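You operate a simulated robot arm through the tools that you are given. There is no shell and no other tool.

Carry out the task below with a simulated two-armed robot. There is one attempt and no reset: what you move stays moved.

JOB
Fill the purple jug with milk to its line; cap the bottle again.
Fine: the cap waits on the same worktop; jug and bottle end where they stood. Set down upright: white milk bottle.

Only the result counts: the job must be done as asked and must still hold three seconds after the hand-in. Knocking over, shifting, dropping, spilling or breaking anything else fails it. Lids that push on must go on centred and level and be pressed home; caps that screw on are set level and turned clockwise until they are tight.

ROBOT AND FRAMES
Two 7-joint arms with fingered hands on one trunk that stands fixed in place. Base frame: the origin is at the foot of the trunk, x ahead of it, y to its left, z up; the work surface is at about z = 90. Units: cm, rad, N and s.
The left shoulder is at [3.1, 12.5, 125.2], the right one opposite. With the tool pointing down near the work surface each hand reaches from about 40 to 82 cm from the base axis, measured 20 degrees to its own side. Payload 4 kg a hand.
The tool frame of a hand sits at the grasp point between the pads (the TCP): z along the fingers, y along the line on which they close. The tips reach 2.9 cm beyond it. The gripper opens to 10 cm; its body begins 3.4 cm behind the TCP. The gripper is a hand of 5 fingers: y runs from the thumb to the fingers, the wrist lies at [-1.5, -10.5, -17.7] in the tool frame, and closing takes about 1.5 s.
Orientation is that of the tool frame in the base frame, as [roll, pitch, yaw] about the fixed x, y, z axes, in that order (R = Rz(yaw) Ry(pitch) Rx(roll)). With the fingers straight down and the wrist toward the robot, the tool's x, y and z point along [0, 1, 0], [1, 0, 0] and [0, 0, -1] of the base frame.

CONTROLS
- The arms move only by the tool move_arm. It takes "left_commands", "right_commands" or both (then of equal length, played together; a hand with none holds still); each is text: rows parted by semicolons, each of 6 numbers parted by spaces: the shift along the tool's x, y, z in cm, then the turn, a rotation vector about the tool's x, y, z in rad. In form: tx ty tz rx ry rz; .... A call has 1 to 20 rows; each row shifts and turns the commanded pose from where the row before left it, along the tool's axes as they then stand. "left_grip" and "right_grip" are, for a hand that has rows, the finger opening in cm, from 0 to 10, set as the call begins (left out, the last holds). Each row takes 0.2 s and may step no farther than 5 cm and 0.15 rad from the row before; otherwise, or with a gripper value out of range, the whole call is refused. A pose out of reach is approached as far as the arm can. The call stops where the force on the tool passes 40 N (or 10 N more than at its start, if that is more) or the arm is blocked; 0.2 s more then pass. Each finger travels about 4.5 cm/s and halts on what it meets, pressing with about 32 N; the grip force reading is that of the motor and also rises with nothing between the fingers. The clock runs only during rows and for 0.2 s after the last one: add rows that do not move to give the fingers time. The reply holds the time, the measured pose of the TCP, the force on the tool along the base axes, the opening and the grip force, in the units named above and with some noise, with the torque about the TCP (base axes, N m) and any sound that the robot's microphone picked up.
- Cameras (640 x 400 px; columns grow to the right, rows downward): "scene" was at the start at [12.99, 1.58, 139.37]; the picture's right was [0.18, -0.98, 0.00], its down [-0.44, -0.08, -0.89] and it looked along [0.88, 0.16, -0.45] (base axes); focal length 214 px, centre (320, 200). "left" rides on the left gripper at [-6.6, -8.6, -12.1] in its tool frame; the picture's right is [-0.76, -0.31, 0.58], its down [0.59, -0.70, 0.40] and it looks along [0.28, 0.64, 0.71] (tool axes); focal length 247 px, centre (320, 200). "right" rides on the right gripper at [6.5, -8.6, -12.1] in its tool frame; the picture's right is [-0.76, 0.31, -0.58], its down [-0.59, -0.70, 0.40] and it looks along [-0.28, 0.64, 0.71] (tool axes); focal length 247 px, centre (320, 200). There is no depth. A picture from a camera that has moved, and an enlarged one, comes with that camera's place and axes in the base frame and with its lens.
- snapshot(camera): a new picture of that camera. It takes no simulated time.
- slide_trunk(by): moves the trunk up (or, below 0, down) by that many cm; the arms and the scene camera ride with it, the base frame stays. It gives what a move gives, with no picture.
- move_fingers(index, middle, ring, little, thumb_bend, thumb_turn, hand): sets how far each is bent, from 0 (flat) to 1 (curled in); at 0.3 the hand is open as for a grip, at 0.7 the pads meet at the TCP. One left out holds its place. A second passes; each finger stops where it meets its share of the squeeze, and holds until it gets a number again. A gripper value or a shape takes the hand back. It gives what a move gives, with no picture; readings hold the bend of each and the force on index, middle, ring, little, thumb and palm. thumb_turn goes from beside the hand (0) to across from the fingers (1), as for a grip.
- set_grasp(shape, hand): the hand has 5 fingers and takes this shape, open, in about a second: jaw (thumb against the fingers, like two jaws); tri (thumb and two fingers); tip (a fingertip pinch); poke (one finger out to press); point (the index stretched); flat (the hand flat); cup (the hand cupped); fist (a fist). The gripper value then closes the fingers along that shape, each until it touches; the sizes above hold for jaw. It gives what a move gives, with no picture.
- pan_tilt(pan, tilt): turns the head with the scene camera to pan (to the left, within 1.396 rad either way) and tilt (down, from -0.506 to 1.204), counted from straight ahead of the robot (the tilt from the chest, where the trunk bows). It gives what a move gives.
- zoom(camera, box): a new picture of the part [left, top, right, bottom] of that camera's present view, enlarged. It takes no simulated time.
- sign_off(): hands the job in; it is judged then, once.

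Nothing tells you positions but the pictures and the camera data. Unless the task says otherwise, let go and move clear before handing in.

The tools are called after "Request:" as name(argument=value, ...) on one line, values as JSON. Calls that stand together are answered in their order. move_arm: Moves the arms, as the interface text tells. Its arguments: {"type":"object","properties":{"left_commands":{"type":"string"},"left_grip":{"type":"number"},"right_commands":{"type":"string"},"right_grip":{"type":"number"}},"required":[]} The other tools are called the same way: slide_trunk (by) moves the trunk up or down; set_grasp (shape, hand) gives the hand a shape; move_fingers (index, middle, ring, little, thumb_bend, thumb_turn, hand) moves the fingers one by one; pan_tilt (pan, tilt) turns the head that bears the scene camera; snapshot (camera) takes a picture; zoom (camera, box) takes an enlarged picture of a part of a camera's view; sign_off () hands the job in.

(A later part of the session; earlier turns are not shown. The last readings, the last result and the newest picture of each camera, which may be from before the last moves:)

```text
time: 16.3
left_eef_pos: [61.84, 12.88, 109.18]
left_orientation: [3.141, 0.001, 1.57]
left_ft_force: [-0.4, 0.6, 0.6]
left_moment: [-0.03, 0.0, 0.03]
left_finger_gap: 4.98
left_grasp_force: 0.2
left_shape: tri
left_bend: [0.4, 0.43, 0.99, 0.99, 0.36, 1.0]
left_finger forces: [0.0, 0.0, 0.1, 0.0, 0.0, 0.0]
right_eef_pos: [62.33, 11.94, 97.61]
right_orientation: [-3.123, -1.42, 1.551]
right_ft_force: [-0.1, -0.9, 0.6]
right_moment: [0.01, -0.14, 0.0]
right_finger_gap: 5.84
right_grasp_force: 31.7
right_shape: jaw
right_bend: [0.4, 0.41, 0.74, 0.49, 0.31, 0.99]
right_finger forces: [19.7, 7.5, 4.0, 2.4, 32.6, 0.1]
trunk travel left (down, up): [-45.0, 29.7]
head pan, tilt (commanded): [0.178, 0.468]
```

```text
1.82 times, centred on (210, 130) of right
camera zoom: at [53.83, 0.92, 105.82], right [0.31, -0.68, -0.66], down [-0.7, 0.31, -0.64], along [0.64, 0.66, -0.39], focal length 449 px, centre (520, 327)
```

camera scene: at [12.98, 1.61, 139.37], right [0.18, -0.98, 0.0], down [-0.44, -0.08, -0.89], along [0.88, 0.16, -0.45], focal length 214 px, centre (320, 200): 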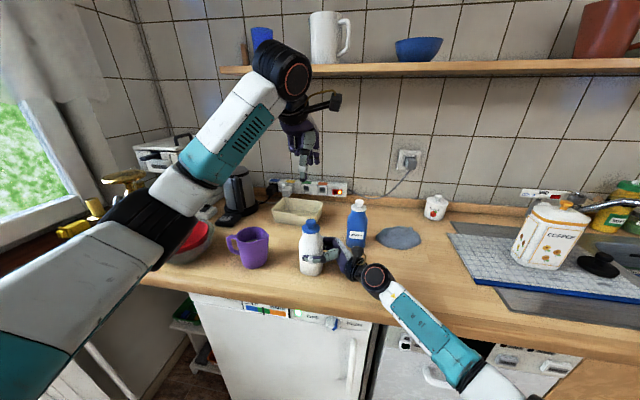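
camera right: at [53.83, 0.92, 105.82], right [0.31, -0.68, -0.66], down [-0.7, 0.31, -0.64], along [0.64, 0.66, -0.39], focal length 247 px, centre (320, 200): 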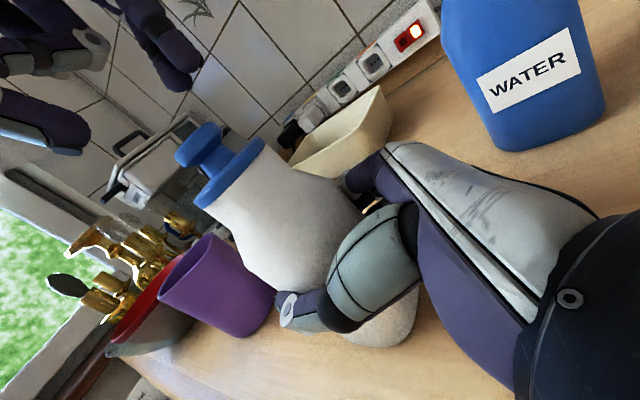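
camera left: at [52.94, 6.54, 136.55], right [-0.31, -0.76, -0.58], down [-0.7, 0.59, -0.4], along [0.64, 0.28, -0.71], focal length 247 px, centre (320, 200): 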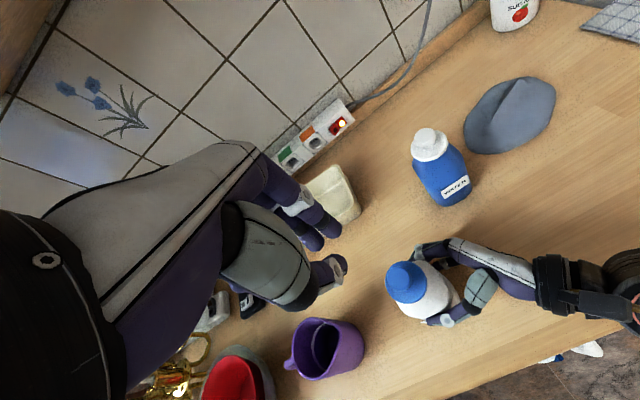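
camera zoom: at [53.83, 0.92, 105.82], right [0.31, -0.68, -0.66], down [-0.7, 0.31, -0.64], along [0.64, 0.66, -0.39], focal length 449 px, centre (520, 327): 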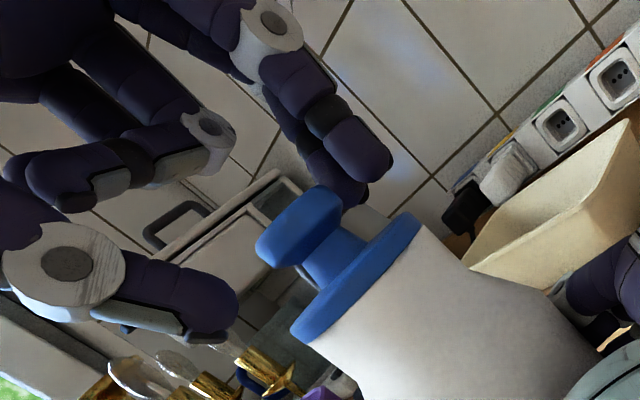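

The right camera shows the knob nicely between the left index and thumb tips, with tips about 0.9 cm above the flange. I'll go 0.6 cm lower and close on the knob.

Request:
move_arm(left_commands="-0.05 0 0.3 0 0 0; 0 0 0.3 0 0 0; 0 0 0 0 0 0")

Request:
move_arm(left_commands="0 0 0 0 0 0; 0 0 0 0 0 0; 0 0 0 0 0 0; 0 0 0 0 0 0; 0 0 0 0 0 0; 0 0 0 0 0 0; 0 0 0 0 0 0; 0 0 0 0 0 0", left_grip=1.5)

Request:
zoom(camera="right", box=[100, 20, 320, 240])

Request:
zoom(camera="scene", box=[280, 190, 350, 250])

```text
time: 17.1
left_eef_pos: [61.83, 12.67, 108.74]
left_orientation: [-3.141, 0.001, 1.572]
left_ft_force: [-0.2, 1.1, -0.2]
left_moment: [0.0, -0.01, 0.01]
left_finger_gap: 4.97
left_grasp_force: 0.2
left_shape: tri
left_bend: [0.4, 0.43, 0.99, 0.99, 0.36, 1.0]
left_finger forces: [0.0, 0.1, 0.1, 0.1, 0.0, 0.0]
right_eef_pos: [62.26, 11.86, 97.57]
right_orientation: [-3.129, -1.421, 1.558]
right_ft_force: [0.3, 0.3, 1.3]
right_moment: [-0.01, -0.09, 0.01]
right_finger_gap: 5.84
right_grasp_force: 31.7
right_shape: jaw
right_bend: [0.4, 0.41, 0.74, 0.49, 0.31, 0.99]
right_finger forces: [19.6, 7.5, 4.0, 2.5, 32.6, 0.1]
trunk travel left (down, up): [-45.0, 29.7]
head pan, tilt (commanded): [0.178, 0.468]
```

```text
time: 18.9
left_eef_pos: [61.81, 12.76, 108.66]
left_orientation: [-3.14, -0.001, 1.571]
left_ft_force: [0.1, -0.4, -0.9]
left_moment: [0.01, 0.02, 0.01]
left_finger_gap: 1.88
left_grasp_force: 32.1
left_shape: tri
left_bend: [0.65, 0.59, 1.0, 1.0, 0.53, 1.0]
left_finger forces: [12.5, 14.6, 0.0, 0.1, 25.0, 0.0]
right_eef_pos: [62.26, 11.99, 97.59]
right_orientation: [-3.131, -1.421, 1.558]
right_ft_force: [-0.6, 1.2, -0.6]
right_moment: [0.02, -0.11, -0.02]
right_finger_gap: 5.81
right_grasp_force: 31.3
right_shape: jaw
right_bend: [0.4, 0.41, 0.74, 0.49, 0.31, 0.99]
right_finger forces: [20.0, 7.4, 3.9, 2.2, 32.9, 0.1]
trunk travel left (down, up): [-45.0, 29.7]
head pan, tilt (commanded): [0.178, 0.468]
heard: snap
```

```text
1.82 times, centred on (210, 130) of right
camera zoom: at [53.83, 0.93, 105.82], right [0.31, -0.68, -0.66], down [-0.7, 0.31, -0.64], along [0.64, 0.66, -0.39], focal length 449 px, centre (520, 327)
```

zoom: 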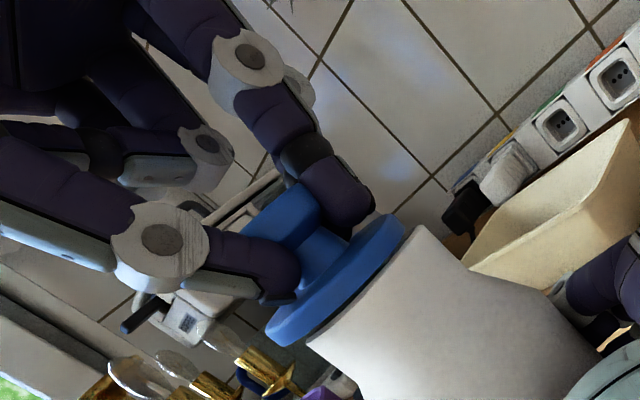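

```text
6.67 times, centred on (315, 220) of scene
camera zoom: at [12.99, 1.58, 139.36], right [0.18, -0.98, 0.0], down [-0.44, -0.08, -0.89], along [0.88, 0.16, -0.45], focal length 1430 px, centre (353, 67)
```

zoom: 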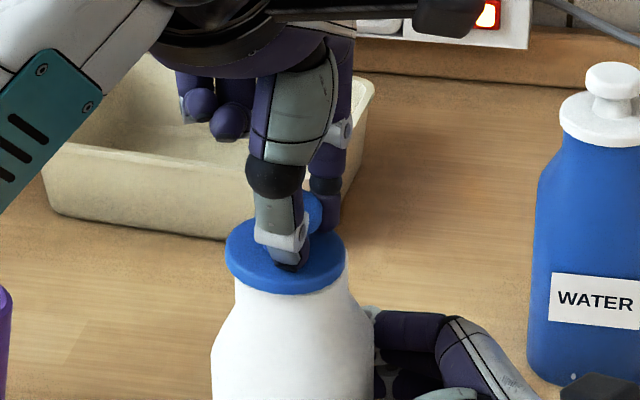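

I heard a snap: the cap is a push-on and has popped loose in the left pinch. I'll lift it straight up and inspect it.

Request:
move_arm(left_commands="0 0 -0.5 0 0 0; 0 0 -1 0 0 0; 0 0 -1.5 0 0 0; 0 0 -2 0 0 0; 0 0 0 0 0 0")

Request:
zoom(camera="right", box=[60, 0, 320, 240])

Request:
zoom(camera="scene", box=[270, 150, 370, 280])

Request:
zoom(camera="left", box=[230, 120, 450, 320])

```text
time: 20.1
left_eef_pos: [61.64, 12.88, 113.6]
left_orientation: [-3.139, 0.001, 1.571]
left_ft_force: [0.0, 0.9, -0.3]
left_moment: [-0.01, 0.01, 0.01]
left_finger_gap: 1.9
left_grasp_force: 32.2
left_shape: tri
left_bend: [0.65, 0.59, 1.0, 1.0, 0.73, 1.0]
left_finger forces: [12.6, 14.8, 0.0, 0.0, 24.9, 0.0]
right_eef_pos: [62.35, 11.94, 97.6]
right_orientation: [-3.129, -1.42, 1.557]
right_ft_force: [0.5, 1.3, -0.3]
right_moment: [0.01, -0.1, 0.01]
right_finger_gap: 5.84
right_grasp_force: 32.2
right_shape: jaw
right_bend: [0.4, 0.41, 0.74, 0.49, 0.31, 0.99]
right_finger forces: [20.1, 7.7, 3.9, 2.2, 32.9, 0.0]
trunk travel left (down, up): [-45.0, 29.7]
head pan, tilt (commanded): [0.178, 0.468]
```

```text
1.67 times, centred on (190, 120) of right
camera zoom: at [53.83, 0.92, 105.82], right [0.31, -0.68, -0.66], down [-0.7, 0.31, -0.64], along [0.64, 0.66, -0.39], focal length 412 px, centre (537, 333)
```

zoom: 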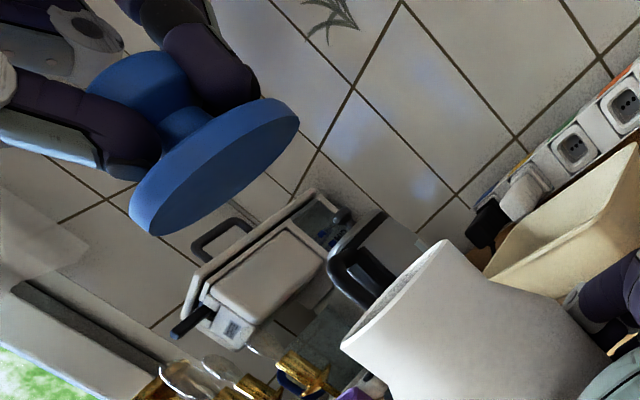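

```text
3.08 times, centred on (320, 215) of scene
camera zoom: at [12.99, 1.58, 139.36], right [0.18, -0.98, 0.0], down [-0.44, -0.08, -0.89], along [0.88, 0.16, -0.45], focal length 660 px, centre (320, 154)
```

zoom: 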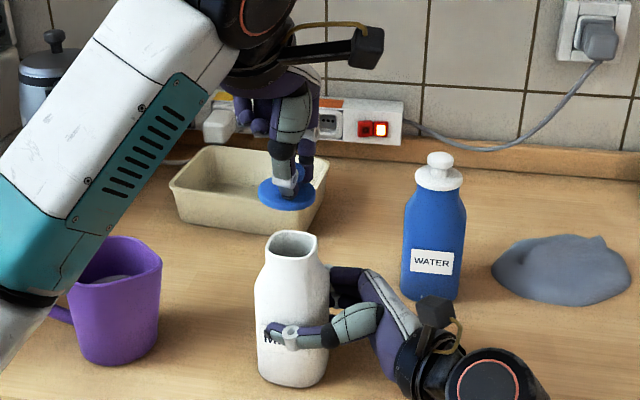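

```text
2.00 times, centred on (340, 220) of left
camera zoom: at [53.08, 6.28, 125.61], right [-0.31, -0.76, -0.58], down [-0.7, 0.59, -0.4], along [0.64, 0.28, -0.71], focal length 494 px, centre (280, 160)
```

zoom: 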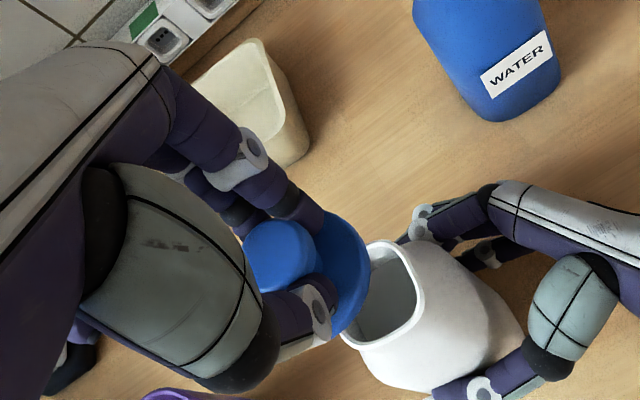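

The cap came off cleanly and hangs level in the left pinch. I'll set it on the worktop in the free space in front, around (53.5, 21), approaching the surface gradually.

Request:
move_arm(left_commands="0 0 -2.4 0 0 0; 2.7 -2.7 0 0 0 0; 2.7 -2.7 0 0 0 0; 2.7 -2.7 0 0 0 0; 0 0 4.5 0 0 0; 0 0 4.5 0 0 0; 0 0 4.5 0 0 0; 0 0 4.5 0 0 0; 0 0 0 0 0 0")

Request:
snapshot(camera="scene")

Request:
snapshot(camera="left")

Request:
snapshot(camera="right")

```text
time: 22.1
left_eef_pos: [53.71, 21.03, 98.01]
left_orientation: [-3.141, 0.0, 1.571]
left_ft_force: [-0.4, -0.1, 0.3]
left_moment: [-0.01, 0.04, 0.01]
left_finger_gap: 1.91
left_grasp_force: 32.2
left_shape: tri
left_bend: [0.65, 0.59, 1.0, 1.0, 0.74, 1.0]
left_finger forces: [12.8, 15.1, 0.1, 0.0, 25.5, 0.1]
right_eef_pos: [62.34, 11.85, 97.44]
right_orientation: [-3.138, -1.42, 1.568]
right_ft_force: [-0.5, 0.3, 0.8]
right_moment: [0.01, -0.08, 0.02]
right_finger_gap: 5.83
right_grasp_force: 31.8
right_shape: jaw
right_bend: [0.4, 0.41, 0.74, 0.5, 0.31, 0.99]
right_finger forces: [20.1, 7.4, 4.1, 2.0, 32.4, 0.0]
trunk travel left (down, up): [-45.0, 29.7]
head pan, tilt (commanded): [0.178, 0.468]
```

```text
taken
camera scene: at [12.98, 1.6, 139.37], right [0.18, -0.98, 0.0], down [-0.44, -0.08, -0.89], along [0.88, 0.16, -0.45], focal length 214 px, centre (320, 200)
```

scene: 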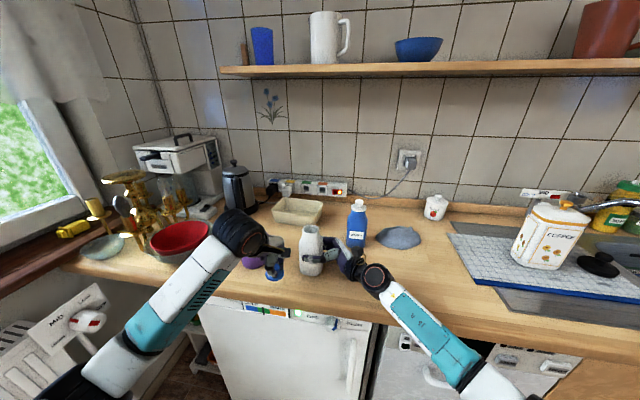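

```text
taken
camera left: at [45.07, 14.55, 109.93], right [-0.31, -0.76, -0.58], down [-0.7, 0.59, -0.4], along [0.64, 0.28, -0.71], focal length 247 px, centre (320, 200)
```

left: 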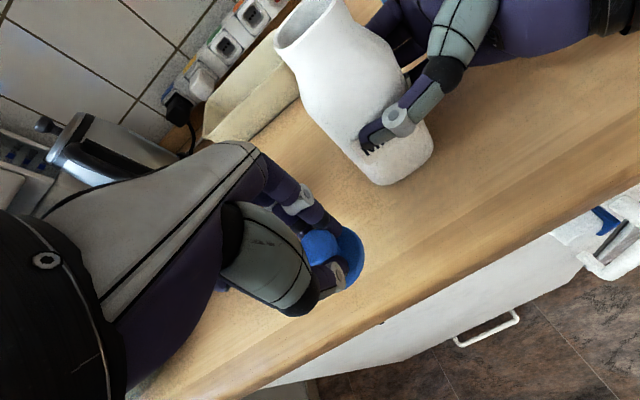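

```text
taken
camera right: at [53.82, 0.94, 105.83], right [0.31, -0.68, -0.66], down [-0.7, 0.31, -0.64], along [0.64, 0.66, -0.39], focal length 247 px, centre (320, 200)
```

right: 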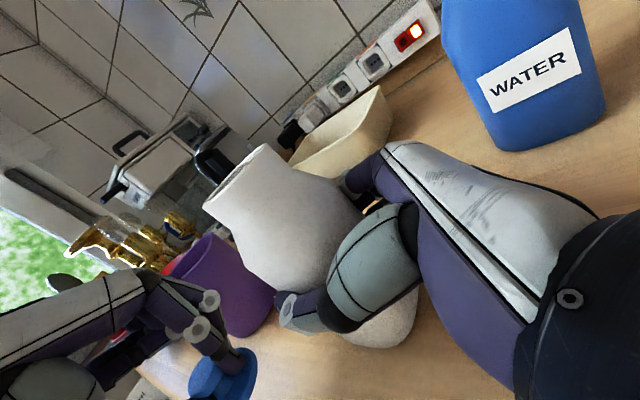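

The cap is at (53.7, 21), about 4 cm above the surface and well inside the edge. I'll lower it slowly until it touches.

Request:
move_arm(left_commands="0 0 1.5 0 0 0; 0 0 1.2 0 0 0; 0 0 0.5 0 0 0; 0 0 0.2 0 0 0; 0 0 0 0 0 0")

Request:
zoom(camera="scene", box=[230, 220, 350, 310])

Request:
zoom(camera="right", box=[100, 260, 320, 400])

```text
time: 23.3
left_eef_pos: [53.69, 20.84, 94.59]
left_orientation: [-3.141, 0.0, 1.573]
left_ft_force: [1.4, 0.0, 0.6]
left_moment: [0.01, -0.02, -0.01]
left_finger_gap: 1.93
left_grasp_force: 32.1
left_shape: tri
left_bend: [0.65, 0.59, 1.0, 1.0, 0.74, 1.0]
left_finger forces: [12.9, 15.2, 0.0, 0.1, 25.7, 0.1]
right_eef_pos: [62.23, 11.85, 97.54]
right_orientation: [-3.122, -1.42, 1.551]
right_ft_force: [-1.1, 0.3, -0.3]
right_moment: [0.05, -0.12, 0.03]
right_finger_gap: 5.83
right_grasp_force: 31.7
right_shape: jaw
right_bend: [0.4, 0.41, 0.74, 0.5, 0.31, 0.99]
right_finger forces: [20.1, 7.2, 3.8, 1.9, 32.7, 0.1]
trunk travel left (down, up): [-45.0, 29.7]
head pan, tilt (commanded): [0.178, 0.468]
```

```text
4.44 times, centred on (290, 265) of scene
camera zoom: at [12.98, 1.59, 139.37], right [0.18, -0.98, 0.0], down [-0.44, -0.08, -0.89], along [0.88, 0.16, -0.45], focal length 953 px, centre (453, -89)
```

zoom: 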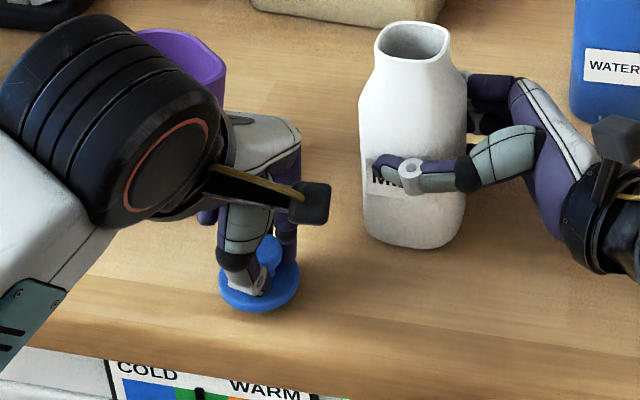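

```text
2.86 times, centred on (210, 330) of right
camera zoom: at [53.82, 0.93, 105.83], right [0.31, -0.68, -0.66], down [-0.7, 0.31, -0.64], along [0.64, 0.66, -0.39], focal length 706 px, centre (634, -171)
```

zoom: 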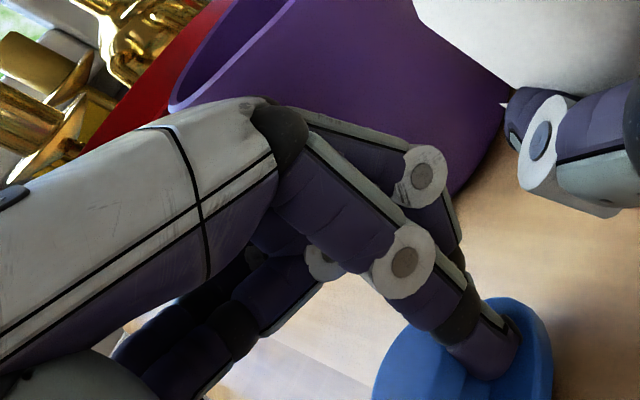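

No contact force yet, so the cap still hovers slightly. I'll continue down in 0.2 cm steps.

Request:
move_arm(left_commands="0 0 0.2 0 0 0; 0 0 0.2 0 0 0; 0 0 0 0 0 0")

Request:
move_arm(left_commands="0 0 0.2 0 0 0; 0 0 0 0 0 0")

```text
time: 24.1
left_eef_pos: [53.55, 20.81, 94.18]
left_orientation: [-3.141, 0.0, 1.572]
left_ft_force: [0.2, 0.0, -0.7]
left_moment: [0.0, 0.03, -0.02]
left_finger_gap: 1.92
left_grasp_force: 31.7
left_shape: tri
left_bend: [0.65, 0.59, 1.0, 1.0, 0.74, 1.0]
left_finger forces: [12.8, 15.2, 0.1, 0.0, 25.8, 0.0]
right_eef_pos: [62.29, 11.88, 97.53]
right_orientation: [-3.138, -1.421, 1.566]
right_ft_force: [0.1, 0.2, 0.8]
right_moment: [0.02, -0.09, 0.0]
right_finger_gap: 5.79
right_grasp_force: 32.1
right_shape: jaw
right_bend: [0.4, 0.41, 0.74, 0.5, 0.31, 0.99]
right_finger forces: [20.1, 7.3, 3.9, 1.9, 32.6, 0.0]
trunk travel left (down, up): [-45.0, 29.7]
head pan, tilt (commanded): [0.178, 0.468]
```

```text
time: 24.7
left_eef_pos: [53.67, 20.95, 94.03]
left_orientation: [-3.14, 0.0, 1.57]
left_ft_force: [-0.3, -0.6, -0.5]
left_moment: [-0.02, 0.0, 0.0]
left_finger_gap: 1.92
left_grasp_force: 32.0
left_shape: tri
left_bend: [0.65, 0.59, 1.0, 1.0, 0.74, 1.0]
left_finger forces: [12.9, 15.2, 0.0, 0.0, 25.9, 0.0]
right_eef_pos: [62.19, 11.91, 97.64]
right_orientation: [-3.132, -1.421, 1.559]
right_ft_force: [-1.2, 1.1, 1.6]
right_moment: [0.05, -0.07, 0.02]
right_finger_gap: 5.81
right_grasp_force: 32.4
right_shape: jaw
right_bend: [0.4, 0.41, 0.74, 0.5, 0.31, 0.99]
right_finger forces: [20.1, 7.2, 3.9, 1.9, 32.6, 0.1]
trunk travel left (down, up): [-45.0, 29.7]
head pan, tilt (commanded): [0.178, 0.468]
```

Request:
move_arm(left_commands="0 0 0.2 0 0 0; 0 0 0 0 0 0")

Request:
zoom(camera="scene", box=[250, 260, 310, 300])

Request:
zoom(camera="left", box=[270, 200, 390, 310])

```text
time: 25.3
left_eef_pos: [53.74, 20.79, 93.82]
left_orientation: [3.141, 0.0, 1.571]
left_ft_force: [-0.5, -0.1, -0.2]
left_moment: [0.01, 0.07, 0.01]
left_finger_gap: 1.93
left_grasp_force: 31.8
left_shape: tri
left_bend: [0.65, 0.59, 1.0, 1.0, 0.74, 1.0]
left_finger forces: [12.8, 15.1, 0.0, 0.0, 25.9, 0.0]
right_eef_pos: [62.2, 11.92, 97.61]
right_orientation: [-3.133, -1.422, 1.56]
right_ft_force: [-0.9, -0.2, 0.1]
right_moment: [0.03, -0.1, 0.03]
right_finger_gap: 5.83
right_grasp_force: 31.9
right_shape: jaw
right_bend: [0.4, 0.41, 0.74, 0.5, 0.31, 0.99]
right_finger forces: [20.1, 7.2, 3.9, 1.9, 32.6, 0.0]
trunk travel left (down, up): [-45.0, 29.7]
head pan, tilt (commanded): [0.178, 0.468]
```

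```text
10.00 times, centred on (280, 280) of scene
camera zoom: at [12.98, 1.59, 139.37], right [0.18, -0.98, 0.0], down [-0.44, -0.08, -0.89], along [0.88, 0.16, -0.45], focal length 2145 px, centre (720, -600)
```

zoom: 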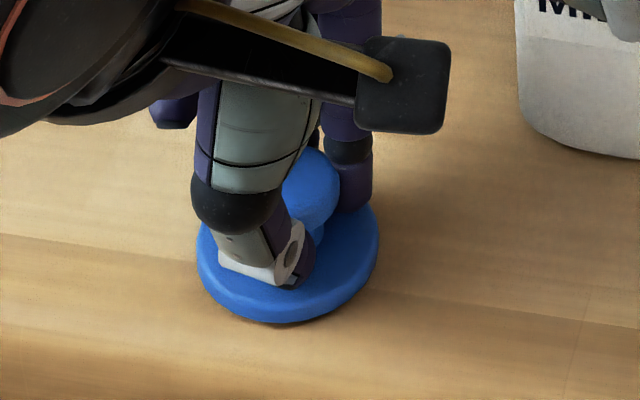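

```text
3.64 times, centred on (330, 255) of left
camera zoom: at [45.04, 14.34, 105.84], right [-0.31, -0.76, -0.58], down [-0.7, 0.59, -0.4], along [0.64, 0.28, -0.71], focal length 898 px, centre (284, 0)
```

zoom: 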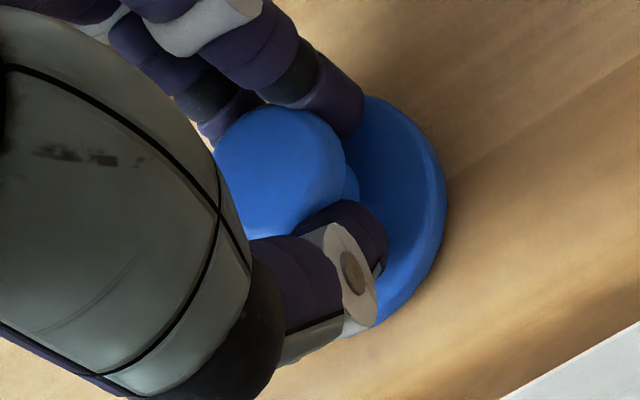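

The fingers sit under the knob head, holding its neck firmly. The cap is almost down, so I'll go on in small steps until I feel contact.

Request:
move_arm(left_commands="0 0 0.2 0 0 0; 0 0 0 0 0 0")

Request:
move_arm(left_commands="0 0 0.15 0 0 0; 0 0 0 0 0 0")

```text
time: 25.9
left_eef_pos: [53.64, 20.87, 93.68]
left_orientation: [3.14, 0.0, 1.57]
left_ft_force: [-0.5, -0.5, 3.6]
left_moment: [-0.06, -0.05, -0.07]
left_finger_gap: 1.93
left_grasp_force: 31.8
left_shape: tri
left_bend: [0.65, 0.59, 1.0, 1.0, 0.74, 1.0]
left_finger forces: [12.5, 14.2, 0.0, 0.1, 27.1, 0.0]
right_eef_pos: [62.24, 11.94, 97.63]
right_orientation: [3.135, -1.42, 1.576]
right_ft_force: [-0.3, 0.9, 0.1]
right_moment: [0.03, -0.09, 0.02]
right_finger_gap: 5.81
right_grasp_force: 32.2
right_shape: jaw
right_bend: [0.4, 0.41, 0.74, 0.5, 0.31, 0.99]
right_finger forces: [20.2, 7.3, 4.0, 2.1, 32.5, 0.0]
trunk travel left (down, up): [-45.0, 29.7]
head pan, tilt (commanded): [0.178, 0.468]
```

```text
time: 26.5
left_eef_pos: [53.65, 20.96, 93.52]
left_orientation: [3.14, -0.001, 1.571]
left_ft_force: [-1.0, 1.4, 6.1]
left_moment: [-0.05, -0.06, 0.02]
left_finger_gap: 1.97
left_grasp_force: 32.2
left_shape: tri
left_bend: [0.65, 0.59, 1.0, 1.0, 0.74, 1.0]
left_finger forces: [12.3, 14.8, 0.1, 0.0, 29.1, 0.0]
right_eef_pos: [62.29, 11.97, 97.6]
right_orientation: [-3.129, -1.421, 1.557]
right_ft_force: [0.3, 0.2, -0.4]
right_moment: [0.01, -0.13, 0.04]
right_finger_gap: 5.83
right_grasp_force: 31.9
right_shape: jaw
right_bend: [0.4, 0.41, 0.74, 0.5, 0.31, 0.99]
right_finger forces: [20.2, 7.5, 4.3, 2.2, 32.5, 0.0]
trunk travel left (down, up): [-45.0, 29.7]
head pan, tilt (commanded): [0.178, 0.468]
```

The cap is on the worktop (about 6 N contact at TCP z=93.5). I'll release it and lift the left hand straight up.

Request:
move_arm(left_commands="0 0 0 0 0 0; 0 0 0 0 0 0; 0 0 0 0 0 0; 0 0 0 0 0 0; 0 0 0 0 0 0; 0 0 0 0 0 0", left_grip=5)

Request:
zoom(camera="left", box=[230, 150, 430, 320])

Request:
zoom(camera="scene", box=[230, 220, 350, 310])

```text
time: 27.9
left_eef_pos: [53.64, 20.94, 93.64]
left_orientation: [3.141, 0.0, 1.57]
left_ft_force: [0.2, -0.9, -0.2]
left_moment: [0.0, 0.0, 0.02]
left_finger_gap: 4.98
left_grasp_force: 0.1
left_shape: tri
left_bend: [0.4, 0.43, 0.99, 0.99, 0.35, 1.0]
left_finger forces: [0.1, 0.1, 0.1, 0.0, 0.0, 0.0]
right_eef_pos: [62.38, 12.0, 97.59]
right_orientation: [3.134, -1.421, 1.578]
right_ft_force: [0.3, -0.9, 0.0]
right_moment: [0.03, -0.06, 0.02]
right_finger_gap: 5.81
right_grasp_force: 31.7
right_shape: jaw
right_bend: [0.4, 0.41, 0.74, 0.5, 0.31, 0.99]
right_finger forces: [20.1, 7.2, 3.8, 1.8, 32.6, 0.0]
trunk travel left (down, up): [-45.0, 29.7]
head pan, tilt (commanded): [0.178, 0.468]
```

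```text
2.35 times, centred on (330, 235) of left
camera zoom: at [45.03, 14.44, 105.53], right [-0.31, -0.76, -0.58], down [-0.7, 0.59, -0.4], along [0.64, 0.28, -0.71], focal length 581 px, centre (296, 118)
```

zoom: 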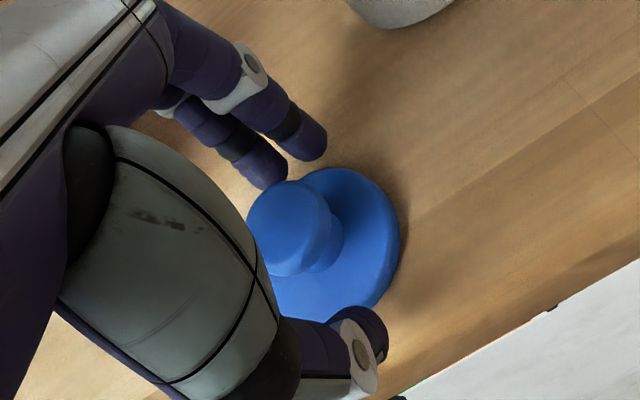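

```text
4.44 times, centred on (290, 265) of scene
camera zoom: at [12.98, 1.59, 139.37], right [0.18, -0.98, 0.0], down [-0.44, -0.08, -0.89], along [0.88, 0.16, -0.45], focal length 953 px, centre (453, -89)
```

zoom: 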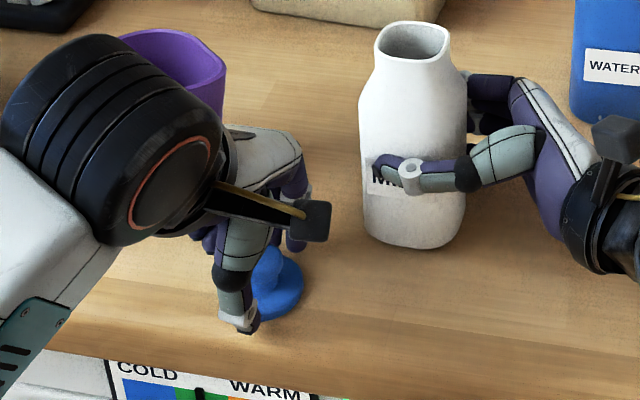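

The cap stands freely on the worktop. I'll raise the left hand and move it up to a viewing post left of the jug, so its camera can look down into the jug while I pour.

Request:
move_arm(left_commands="0 0 -2 0 0 0; 0 0 -4.5 0 0 0; 0 0 -4.8 0 0 0; 0 0 -4.8 0 0 0; 2.7 -0.95 -2.86 0 0 0; 2.7 -0.95 -2.86 0 0 0; 2.7 -0.95 -2.86 0 0 0; 2.7 -0.95 -2.86 0 0 0; 2.7 -0.95 -2.86 0 0 0; 2.7 -0.95 -2.86 0 0 0; 2.7 -0.95 -2.86 0 0 0; 0 0 0 0 0 0")

Request:
snapshot(camera="left")

Request:
snapshot(camera="scene")

```text
time: 30.5
left_eef_pos: [47.15, 39.87, 129.9]
left_orientation: [-3.141, -0.001, 1.571]
left_ft_force: [0.2, -0.4, -1.3]
left_moment: [0.02, 0.0, -0.03]
left_finger_gap: 5.01
left_grasp_force: 0.0
left_shape: tri
left_bend: [0.4, 0.43, 0.99, 0.99, 0.35, 1.0]
left_finger forces: [0.0, 0.1, 0.0, 0.1, 0.0, 0.1]
right_eef_pos: [62.22, 11.99, 97.53]
right_orientation: [-3.136, -1.42, 1.564]
right_ft_force: [0.3, -1.5, 0.1]
right_moment: [-0.01, -0.1, 0.0]
right_finger_gap: 5.83
right_grasp_force: 32.3
right_shape: jaw
right_bend: [0.4, 0.41, 0.74, 0.5, 0.31, 0.99]
right_finger forces: [20.0, 7.3, 4.0, 2.2, 32.4, 0.0]
trunk travel left (down, up): [-45.0, 29.7]
head pan, tilt (commanded): [0.178, 0.468]
```

```text
taken
camera left: at [38.56, 33.44, 141.86], right [-0.31, -0.76, -0.58], down [-0.7, 0.59, -0.4], along [0.64, 0.28, -0.71], focal length 247 px, centre (320, 200)
```

left: 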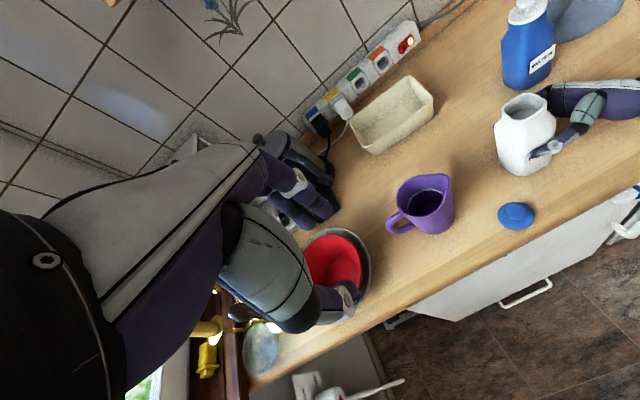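

```text
taken
camera scene: at [12.98, 1.58, 139.36], right [0.18, -0.98, 0.0], down [-0.44, -0.08, -0.89], along [0.88, 0.16, -0.45], focal length 214 px, centre (320, 200)
```

scene: 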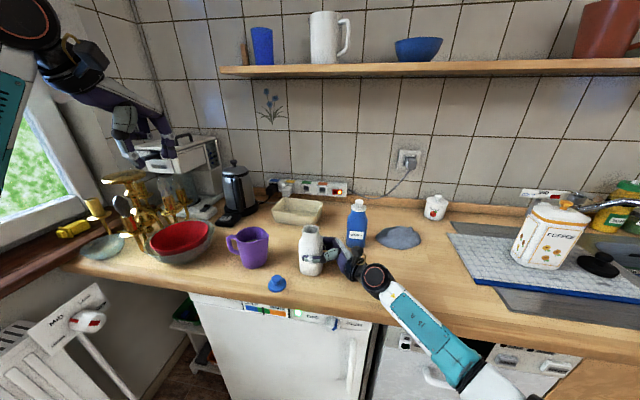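

From here the left camera sees into both the jug and the bottle. I'll zoom for precise geometry.

Request:
zoom(camera="left", box=[380, 160, 470, 245])

Request:
zoom(camera="left", box=[480, 80, 580, 190])

Request:
zoom(camera="scene", box=[215, 210, 345, 300])

```text
4.71 times, centred on (425, 202) of left
camera zoom: at [38.56, 33.44, 141.86], right [-0.31, -0.76, -0.58], down [-0.7, 0.59, -0.4], along [0.64, 0.28, -0.71], focal length 1162 px, centre (-174, 188)
```

zoom: 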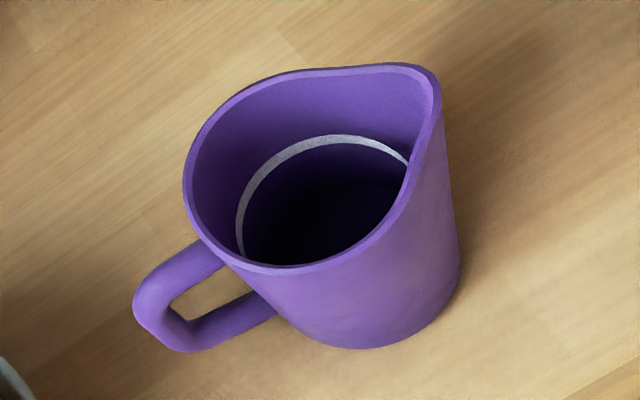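

```text
3.64 times, centred on (530, 135) of left
camera zoom: at [38.56, 33.44, 141.86], right [-0.31, -0.76, -0.58], down [-0.7, 0.59, -0.4], along [0.64, 0.28, -0.71], focal length 898 px, centre (-444, 436)
```

zoom: 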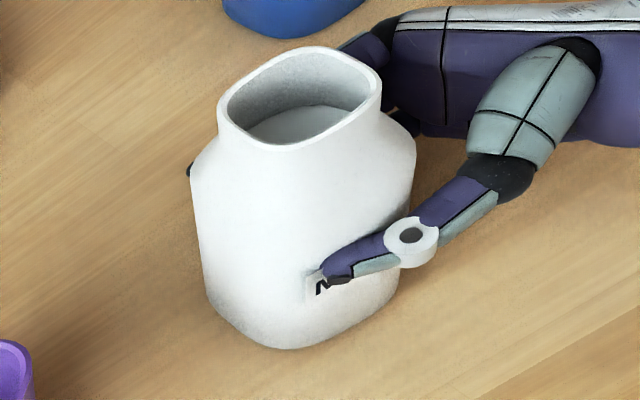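

```text
4.44 times, centred on (280, 255) of scene
camera zoom: at [12.98, 1.58, 139.36], right [0.18, -0.98, 0.0], down [-0.44, -0.08, -0.89], along [0.88, 0.16, -0.45], focal length 953 px, centre (498, -44)
```

zoom: 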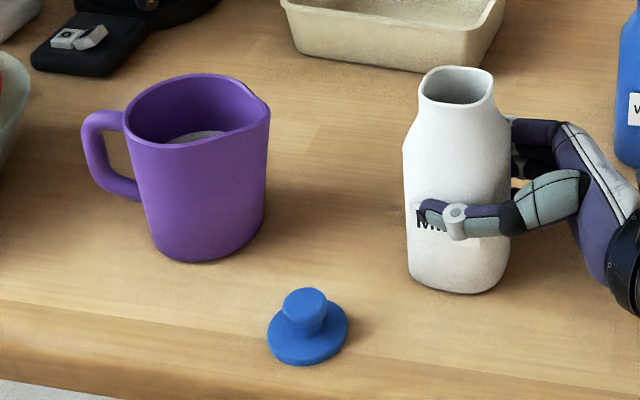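

The milk stands about 3.3 cm below the bottle's mouth (mouth at about z=105, axis at about (61.6, 12.9)). The jug's line is at about z=97, its spout tip at about (61.2, 26.1, 102). I'll lift the bottle a little first to test the grip.

Request:
move_arm(right_commands="0.99 0 -0.15 0 0 0; 0.99 0 -0.15 0 0 0; 0 0 0 0 0 0")

Request:
zoom(camera="scene", box=[215, 190, 375, 300])

Request:
zoom(camera="left", box=[480, 80, 580, 190])

```text
time: 31.3
left_eef_pos: [47.22, 39.94, 129.8]
left_orientation: [3.14, 0.0, 1.571]
left_ft_force: [0.5, 0.6, -1.0]
left_moment: [0.02, -0.01, -0.01]
left_finger_gap: 5.0
left_grasp_force: 0.0
left_shape: tri
left_bend: [0.4, 0.43, 0.99, 0.99, 0.35, 1.0]
left_finger forces: [0.0, 0.1, 0.0, 0.1, 0.1, 0.0]
right_eef_pos: [62.3, 11.91, 99.51]
right_orientation: [-3.13, -1.422, 1.557]
right_ft_force: [0.0, 1.1, -3.7]
right_moment: [-0.05, 0.02, 0.03]
right_finger_gap: 5.83
right_grasp_force: 32.4
right_shape: jaw
right_bend: [0.4, 0.41, 0.74, 0.5, 0.31, 0.99]
right_finger forces: [20.4, 7.2, 3.8, 1.9, 32.3, 0.1]
trunk travel left (down, up): [-45.0, 29.7]
head pan, tilt (commanded): [0.178, 0.468]
```

```text
3.64 times, centred on (295, 245) of scene
camera zoom: at [13.02, 1.61, 139.36], right [0.18, -0.98, 0.0], down [-0.44, -0.08, -0.89], along [0.88, 0.16, -0.45], focal length 780 px, centre (411, 36)
```

zoom: 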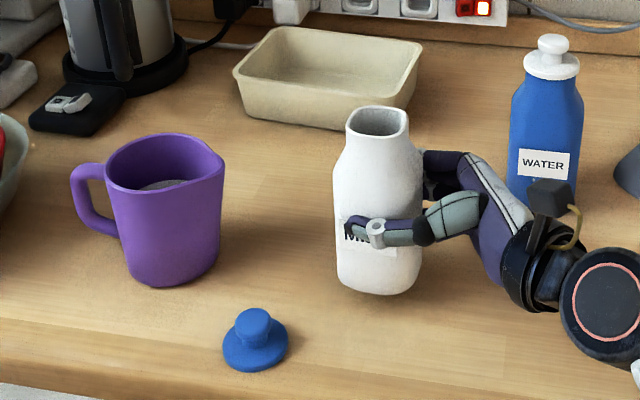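

```text
3.64 times, centred on (530, 135) of left
camera zoom: at [38.62, 33.44, 141.81], right [-0.31, -0.76, -0.58], down [-0.7, 0.59, -0.4], along [0.64, 0.28, -0.71], focal length 898 px, centre (-444, 436)
```

zoom: 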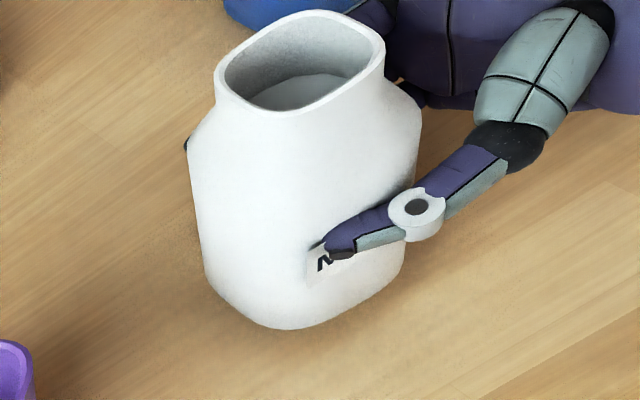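

The grip holds, and the bottle rose upright weighing about 4–5 N. I'll lift further and tilt to about 40°, short of where the milk should start to flow, still beside the jug.

Request:
move_arm(right_commands="2.2 0 -0.33 0 0 0; 2.2 0 -0.33 0 0 0; 2.2 0 -0.33 0 0 0; 0 0 0 0 -0.1 0; 0 0 0 0 -0.1 0; 0 0 0 0 -0.1 0; 0 0 0 0 -0.1 0; 0 0 0 0 -0.1 0; 0 0 0 0 -0.1 0; 0 0 0 0 0 0")

Request:
snapshot(camera="scene")

Request:
snapshot(camera="left")

Request:
snapshot(camera="right")

```text
time: 33.5
left_eef_pos: [47.15, 39.92, 129.88]
left_orientation: [3.141, 0.0, 1.57]
left_ft_force: [0.3, -0.7, 0.1]
left_moment: [-0.03, -0.01, -0.02]
left_finger_gap: 5.02
left_grasp_force: 0.0
left_shape: tri
left_bend: [0.4, 0.43, 0.99, 0.99, 0.35, 1.0]
left_finger forces: [0.0, 0.0, 0.0, 0.0, 0.0, 0.1]
right_eef_pos: [62.45, 11.86, 106.21]
right_orientation: [-3.14, -0.818, 1.567]
right_ft_force: [0.1, -0.7, -4.6]
right_moment: [0.01, -0.02, 0.01]
right_finger_gap: 5.83
right_grasp_force: 32.0
right_shape: jaw
right_bend: [0.4, 0.41, 0.74, 0.5, 0.31, 0.99]
right_finger forces: [20.2, 7.3, 3.9, 1.7, 32.4, 0.0]
trunk travel left (down, up): [-45.0, 29.7]
head pan, tilt (commanded): [0.178, 0.468]
```

```text
taken
camera scene: at [13.03, 1.58, 139.36], right [0.18, -0.98, 0.0], down [-0.44, -0.08, -0.89], along [0.88, 0.16, -0.45], focal length 214 px, centre (320, 200)
```

scene: 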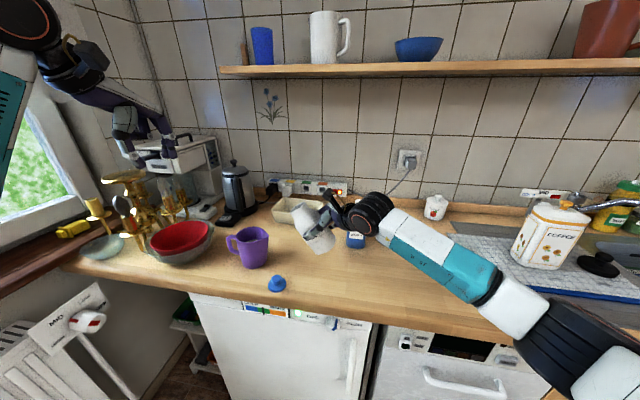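

```text
taken
camera left: at [38.62, 33.42, 141.82], right [-0.31, -0.76, -0.58], down [-0.7, 0.59, -0.4], along [0.64, 0.28, -0.71], focal length 247 px, centre (320, 200)
```

left: 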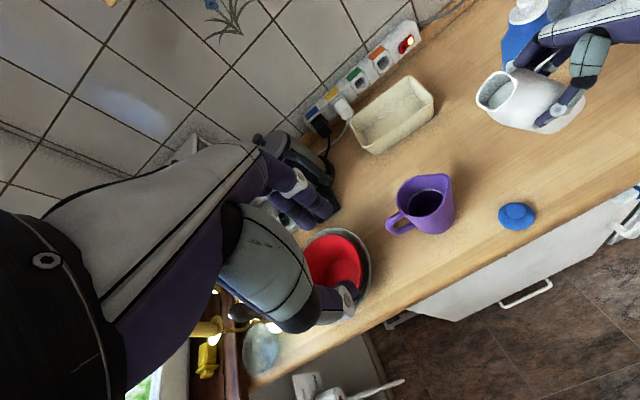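

```text
taken
camera right: at [54.01, 7.5, 119.18], right [0.31, -0.94, -0.16], down [-0.7, -0.11, -0.7], along [0.64, 0.33, -0.69], focal length 247 px, centre (320, 200)
```

right: 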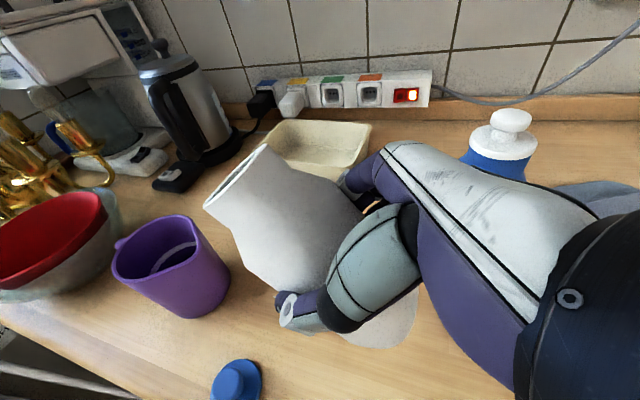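

The bottle is tilted about 34° with no flow yet, and the right camera also sees the jug. I'll carry it over so its lip sits above the jug's mouth, still above flow height.

Request:
move_arm(right_commands="2.16 -0.23 2.32 0 0 0; 2.16 -0.23 2.32 0 0 0; 2.16 -0.23 2.32 0 0 0; 0 0 0 0 0 0")

Request:
snapshot(camera="left")

Request:
snapshot(camera="right")

Request:
zoom(camera="scene", box=[200, 150, 400, 300])

```text
time: 34.5
left_eef_pos: [47.24, 39.83, 129.9]
left_orientation: [3.141, 0.001, 1.571]
left_ft_force: [0.7, -0.1, 0.0]
left_moment: [0.02, 0.0, -0.01]
left_finger_gap: 5.0
left_grasp_force: 0.1
left_shape: tri
left_bend: [0.4, 0.43, 0.99, 0.99, 0.35, 1.0]
left_finger forces: [0.0, 0.0, 0.0, 0.0, 0.1, 0.0]
right_eef_pos: [61.84, 21.39, 106.39]
right_orientation: [-3.139, -0.821, 1.569]
right_ft_force: [0.5, 0.0, -3.6]
right_moment: [0.02, 0.0, -0.03]
right_finger_gap: 5.84
right_grasp_force: 31.4
right_shape: jaw
right_bend: [0.4, 0.41, 0.74, 0.5, 0.31, 0.99]
right_finger forces: [20.2, 7.4, 3.9, 1.7, 32.4, 0.0]
trunk travel left (down, up): [-45.0, 29.7]
head pan, tilt (commanded): [0.178, 0.468]
```

```text
taken
camera left: at [38.62, 33.36, 141.83], right [-0.31, -0.76, -0.58], down [-0.7, 0.59, -0.4], along [0.64, 0.28, -0.71], focal length 247 px, centre (320, 200)
```

left: 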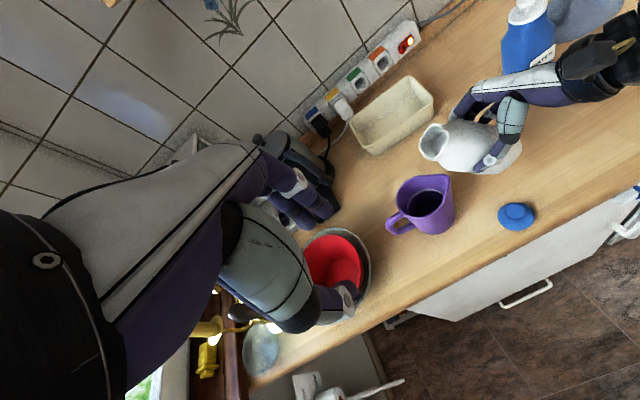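

```text
taken
camera right: at [53.32, 17.06, 119.37], right [0.3, -0.94, -0.16], down [-0.7, -0.11, -0.7], along [0.64, 0.33, -0.69], focal length 247 px, centre (320, 200)
```

right: 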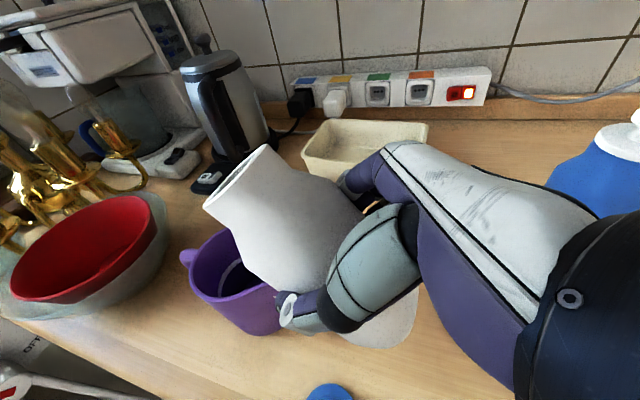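

```text
2.67 times, centred on (300, 225) of scene
camera zoom: at [13.03, 1.52, 139.36], right [0.18, -0.98, 0.0], down [-0.44, -0.08, -0.89], along [0.88, 0.16, -0.45], focal length 572 px, centre (373, 133)
```

zoom: 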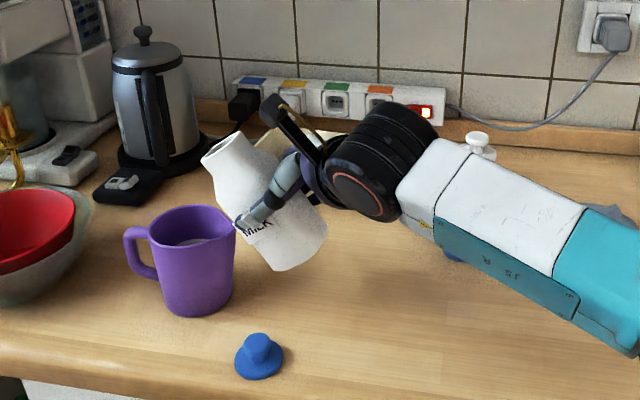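

The lip is over the jug with the body clear of the spout. I'll tilt in place to about 45° and then go on in small increments, watching for the first milk.

Request:
move_arm(right_commands="-0.2 0 -0.25 0 -0.06 0; 0 0 0 0 -0.06 0; 0 0 0 0 -0.06 0; 0 0 0 0 0 0; 0 0 0 0 0 0")

Request:
zoom(camera="left", box=[370, 80, 540, 250])

Request:
zoom(camera="scene", box=[220, 180, 360, 290])

Request:
snapshot(camera="right")

```text
time: 35.7
left_eef_pos: [47.32, 39.92, 129.82]
left_orientation: [-3.142, 0.001, 1.572]
left_ft_force: [0.6, -0.7, -0.1]
left_moment: [0.0, 0.0, 0.0]
left_finger_gap: 4.99
left_grasp_force: 0.1
left_shape: tri
left_bend: [0.4, 0.43, 0.99, 0.99, 0.35, 1.0]
left_finger forces: [0.0, 0.0, 0.0, 0.1, 0.0, 0.0]
right_eef_pos: [61.68, 21.14, 106.34]
right_orientation: [-3.14, -0.64, 1.567]
right_ft_force: [0.2, 0.5, -4.4]
right_moment: [0.0, 0.0, 0.01]
right_finger_gap: 5.81
right_grasp_force: 32.0
right_shape: jaw
right_bend: [0.4, 0.41, 0.74, 0.5, 0.31, 0.99]
right_finger forces: [20.2, 7.3, 4.0, 1.6, 32.4, 0.0]
trunk travel left (down, up): [-45.0, 29.7]
head pan, tilt (commanded): [0.178, 0.468]
```

```text
2.35 times, centred on (455, 165) of left
camera zoom: at [38.62, 33.45, 141.81], right [-0.31, -0.76, -0.58], down [-0.7, 0.59, -0.4], along [0.64, 0.28, -0.71], focal length 581 px, centre (2, 282)
```

zoom: 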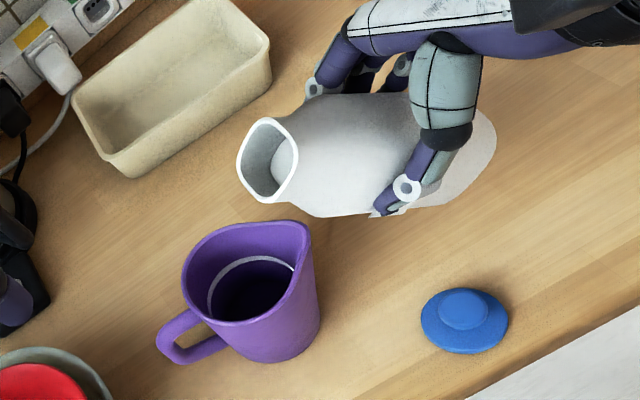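

```text
3.64 times, centred on (290, 235) of scene
camera zoom: at [13.02, 1.61, 139.36], right [0.18, -0.98, 0.0], down [-0.44, -0.08, -0.89], along [0.88, 0.16, -0.45], focal length 780 px, centre (429, 73)
```

zoom: 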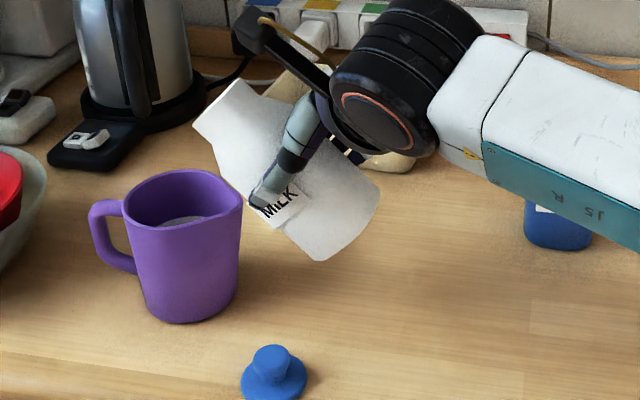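

```text
taken
camera right: at [53.28, 19.19, 119.88], right [0.31, -0.95, 0.01], down [-0.7, -0.23, -0.67], along [0.64, 0.2, -0.74], focal length 247 px, centre (320, 200)
```

right: 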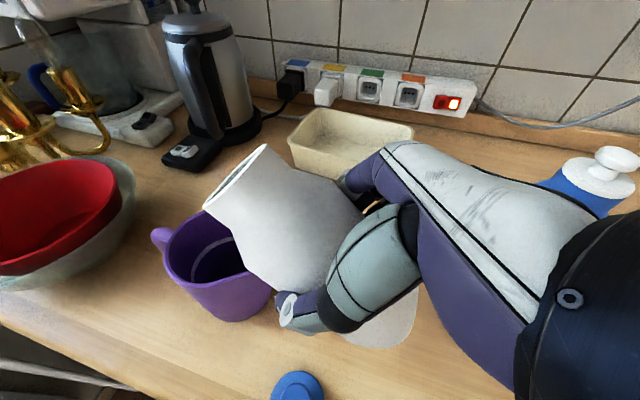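

No flow yet at about 45°; I can see the milk surface inside the neck approaching the lip. I'll continue tilting slowly.

Request:
move_arm(right_commands="0 0 0 0 -0.04 0; 0 0 0 0 -0.04 0; 0 0 0 0 -0.04 0; 0 0 0 0 0 0; 0 0 0 0 0 0")

Request:
zoom(camera="left", box=[370, 80, 540, 250])

Request:
zoom(camera="scene", box=[220, 180, 360, 290])

```text
time: 36.9
left_eef_pos: [47.31, 39.95, 129.85]
left_orientation: [3.141, 0.0, 1.57]
left_ft_force: [-0.7, -0.7, -0.4]
left_moment: [-0.03, 0.0, 0.03]
left_finger_gap: 4.98
left_grasp_force: 0.1
left_shape: tri
left_bend: [0.4, 0.43, 0.99, 0.99, 0.35, 1.0]
left_finger forces: [0.0, 0.1, 0.0, 0.0, 0.1, 0.0]
right_eef_pos: [61.71, 21.15, 106.22]
right_orientation: [3.141, -0.52, 1.571]
right_ft_force: [0.0, -0.1, -4.4]
right_moment: [0.02, 0.06, 0.0]
right_finger_gap: 5.82
right_grasp_force: 31.5
right_shape: jaw
right_bend: [0.4, 0.41, 0.74, 0.5, 0.31, 0.99]
right_finger forces: [20.3, 7.2, 3.9, 1.4, 32.4, 0.0]
trunk travel left (down, up): [-45.0, 29.7]
head pan, tilt (commanded): [0.178, 0.468]
```

```text
2.35 times, centred on (455, 165) of left
camera zoom: at [38.62, 33.46, 141.81], right [-0.31, -0.76, -0.58], down [-0.7, 0.59, -0.4], along [0.64, 0.28, -0.71], focal length 581 px, centre (2, 282)
```

zoom: 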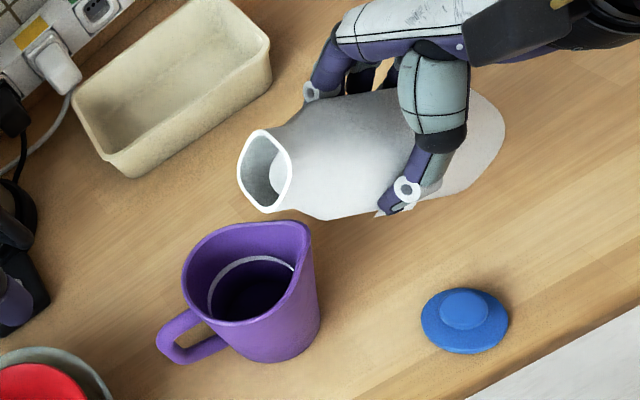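

```text
3.64 times, centred on (290, 235) of scene
camera zoom: at [13.02, 1.62, 139.36], right [0.18, -0.98, 0.0], down [-0.44, -0.08, -0.89], along [0.88, 0.16, -0.45], focal length 780 px, centre (429, 73)
```

zoom: 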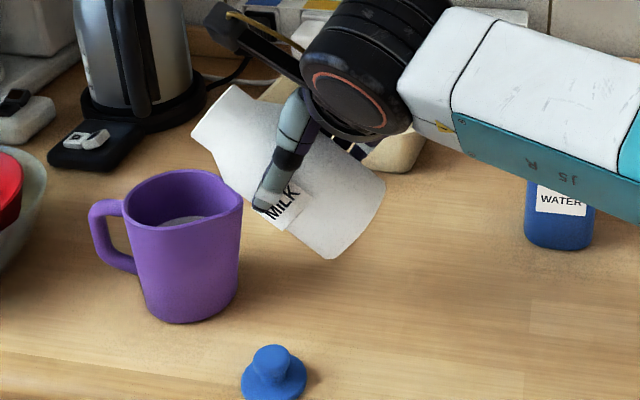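

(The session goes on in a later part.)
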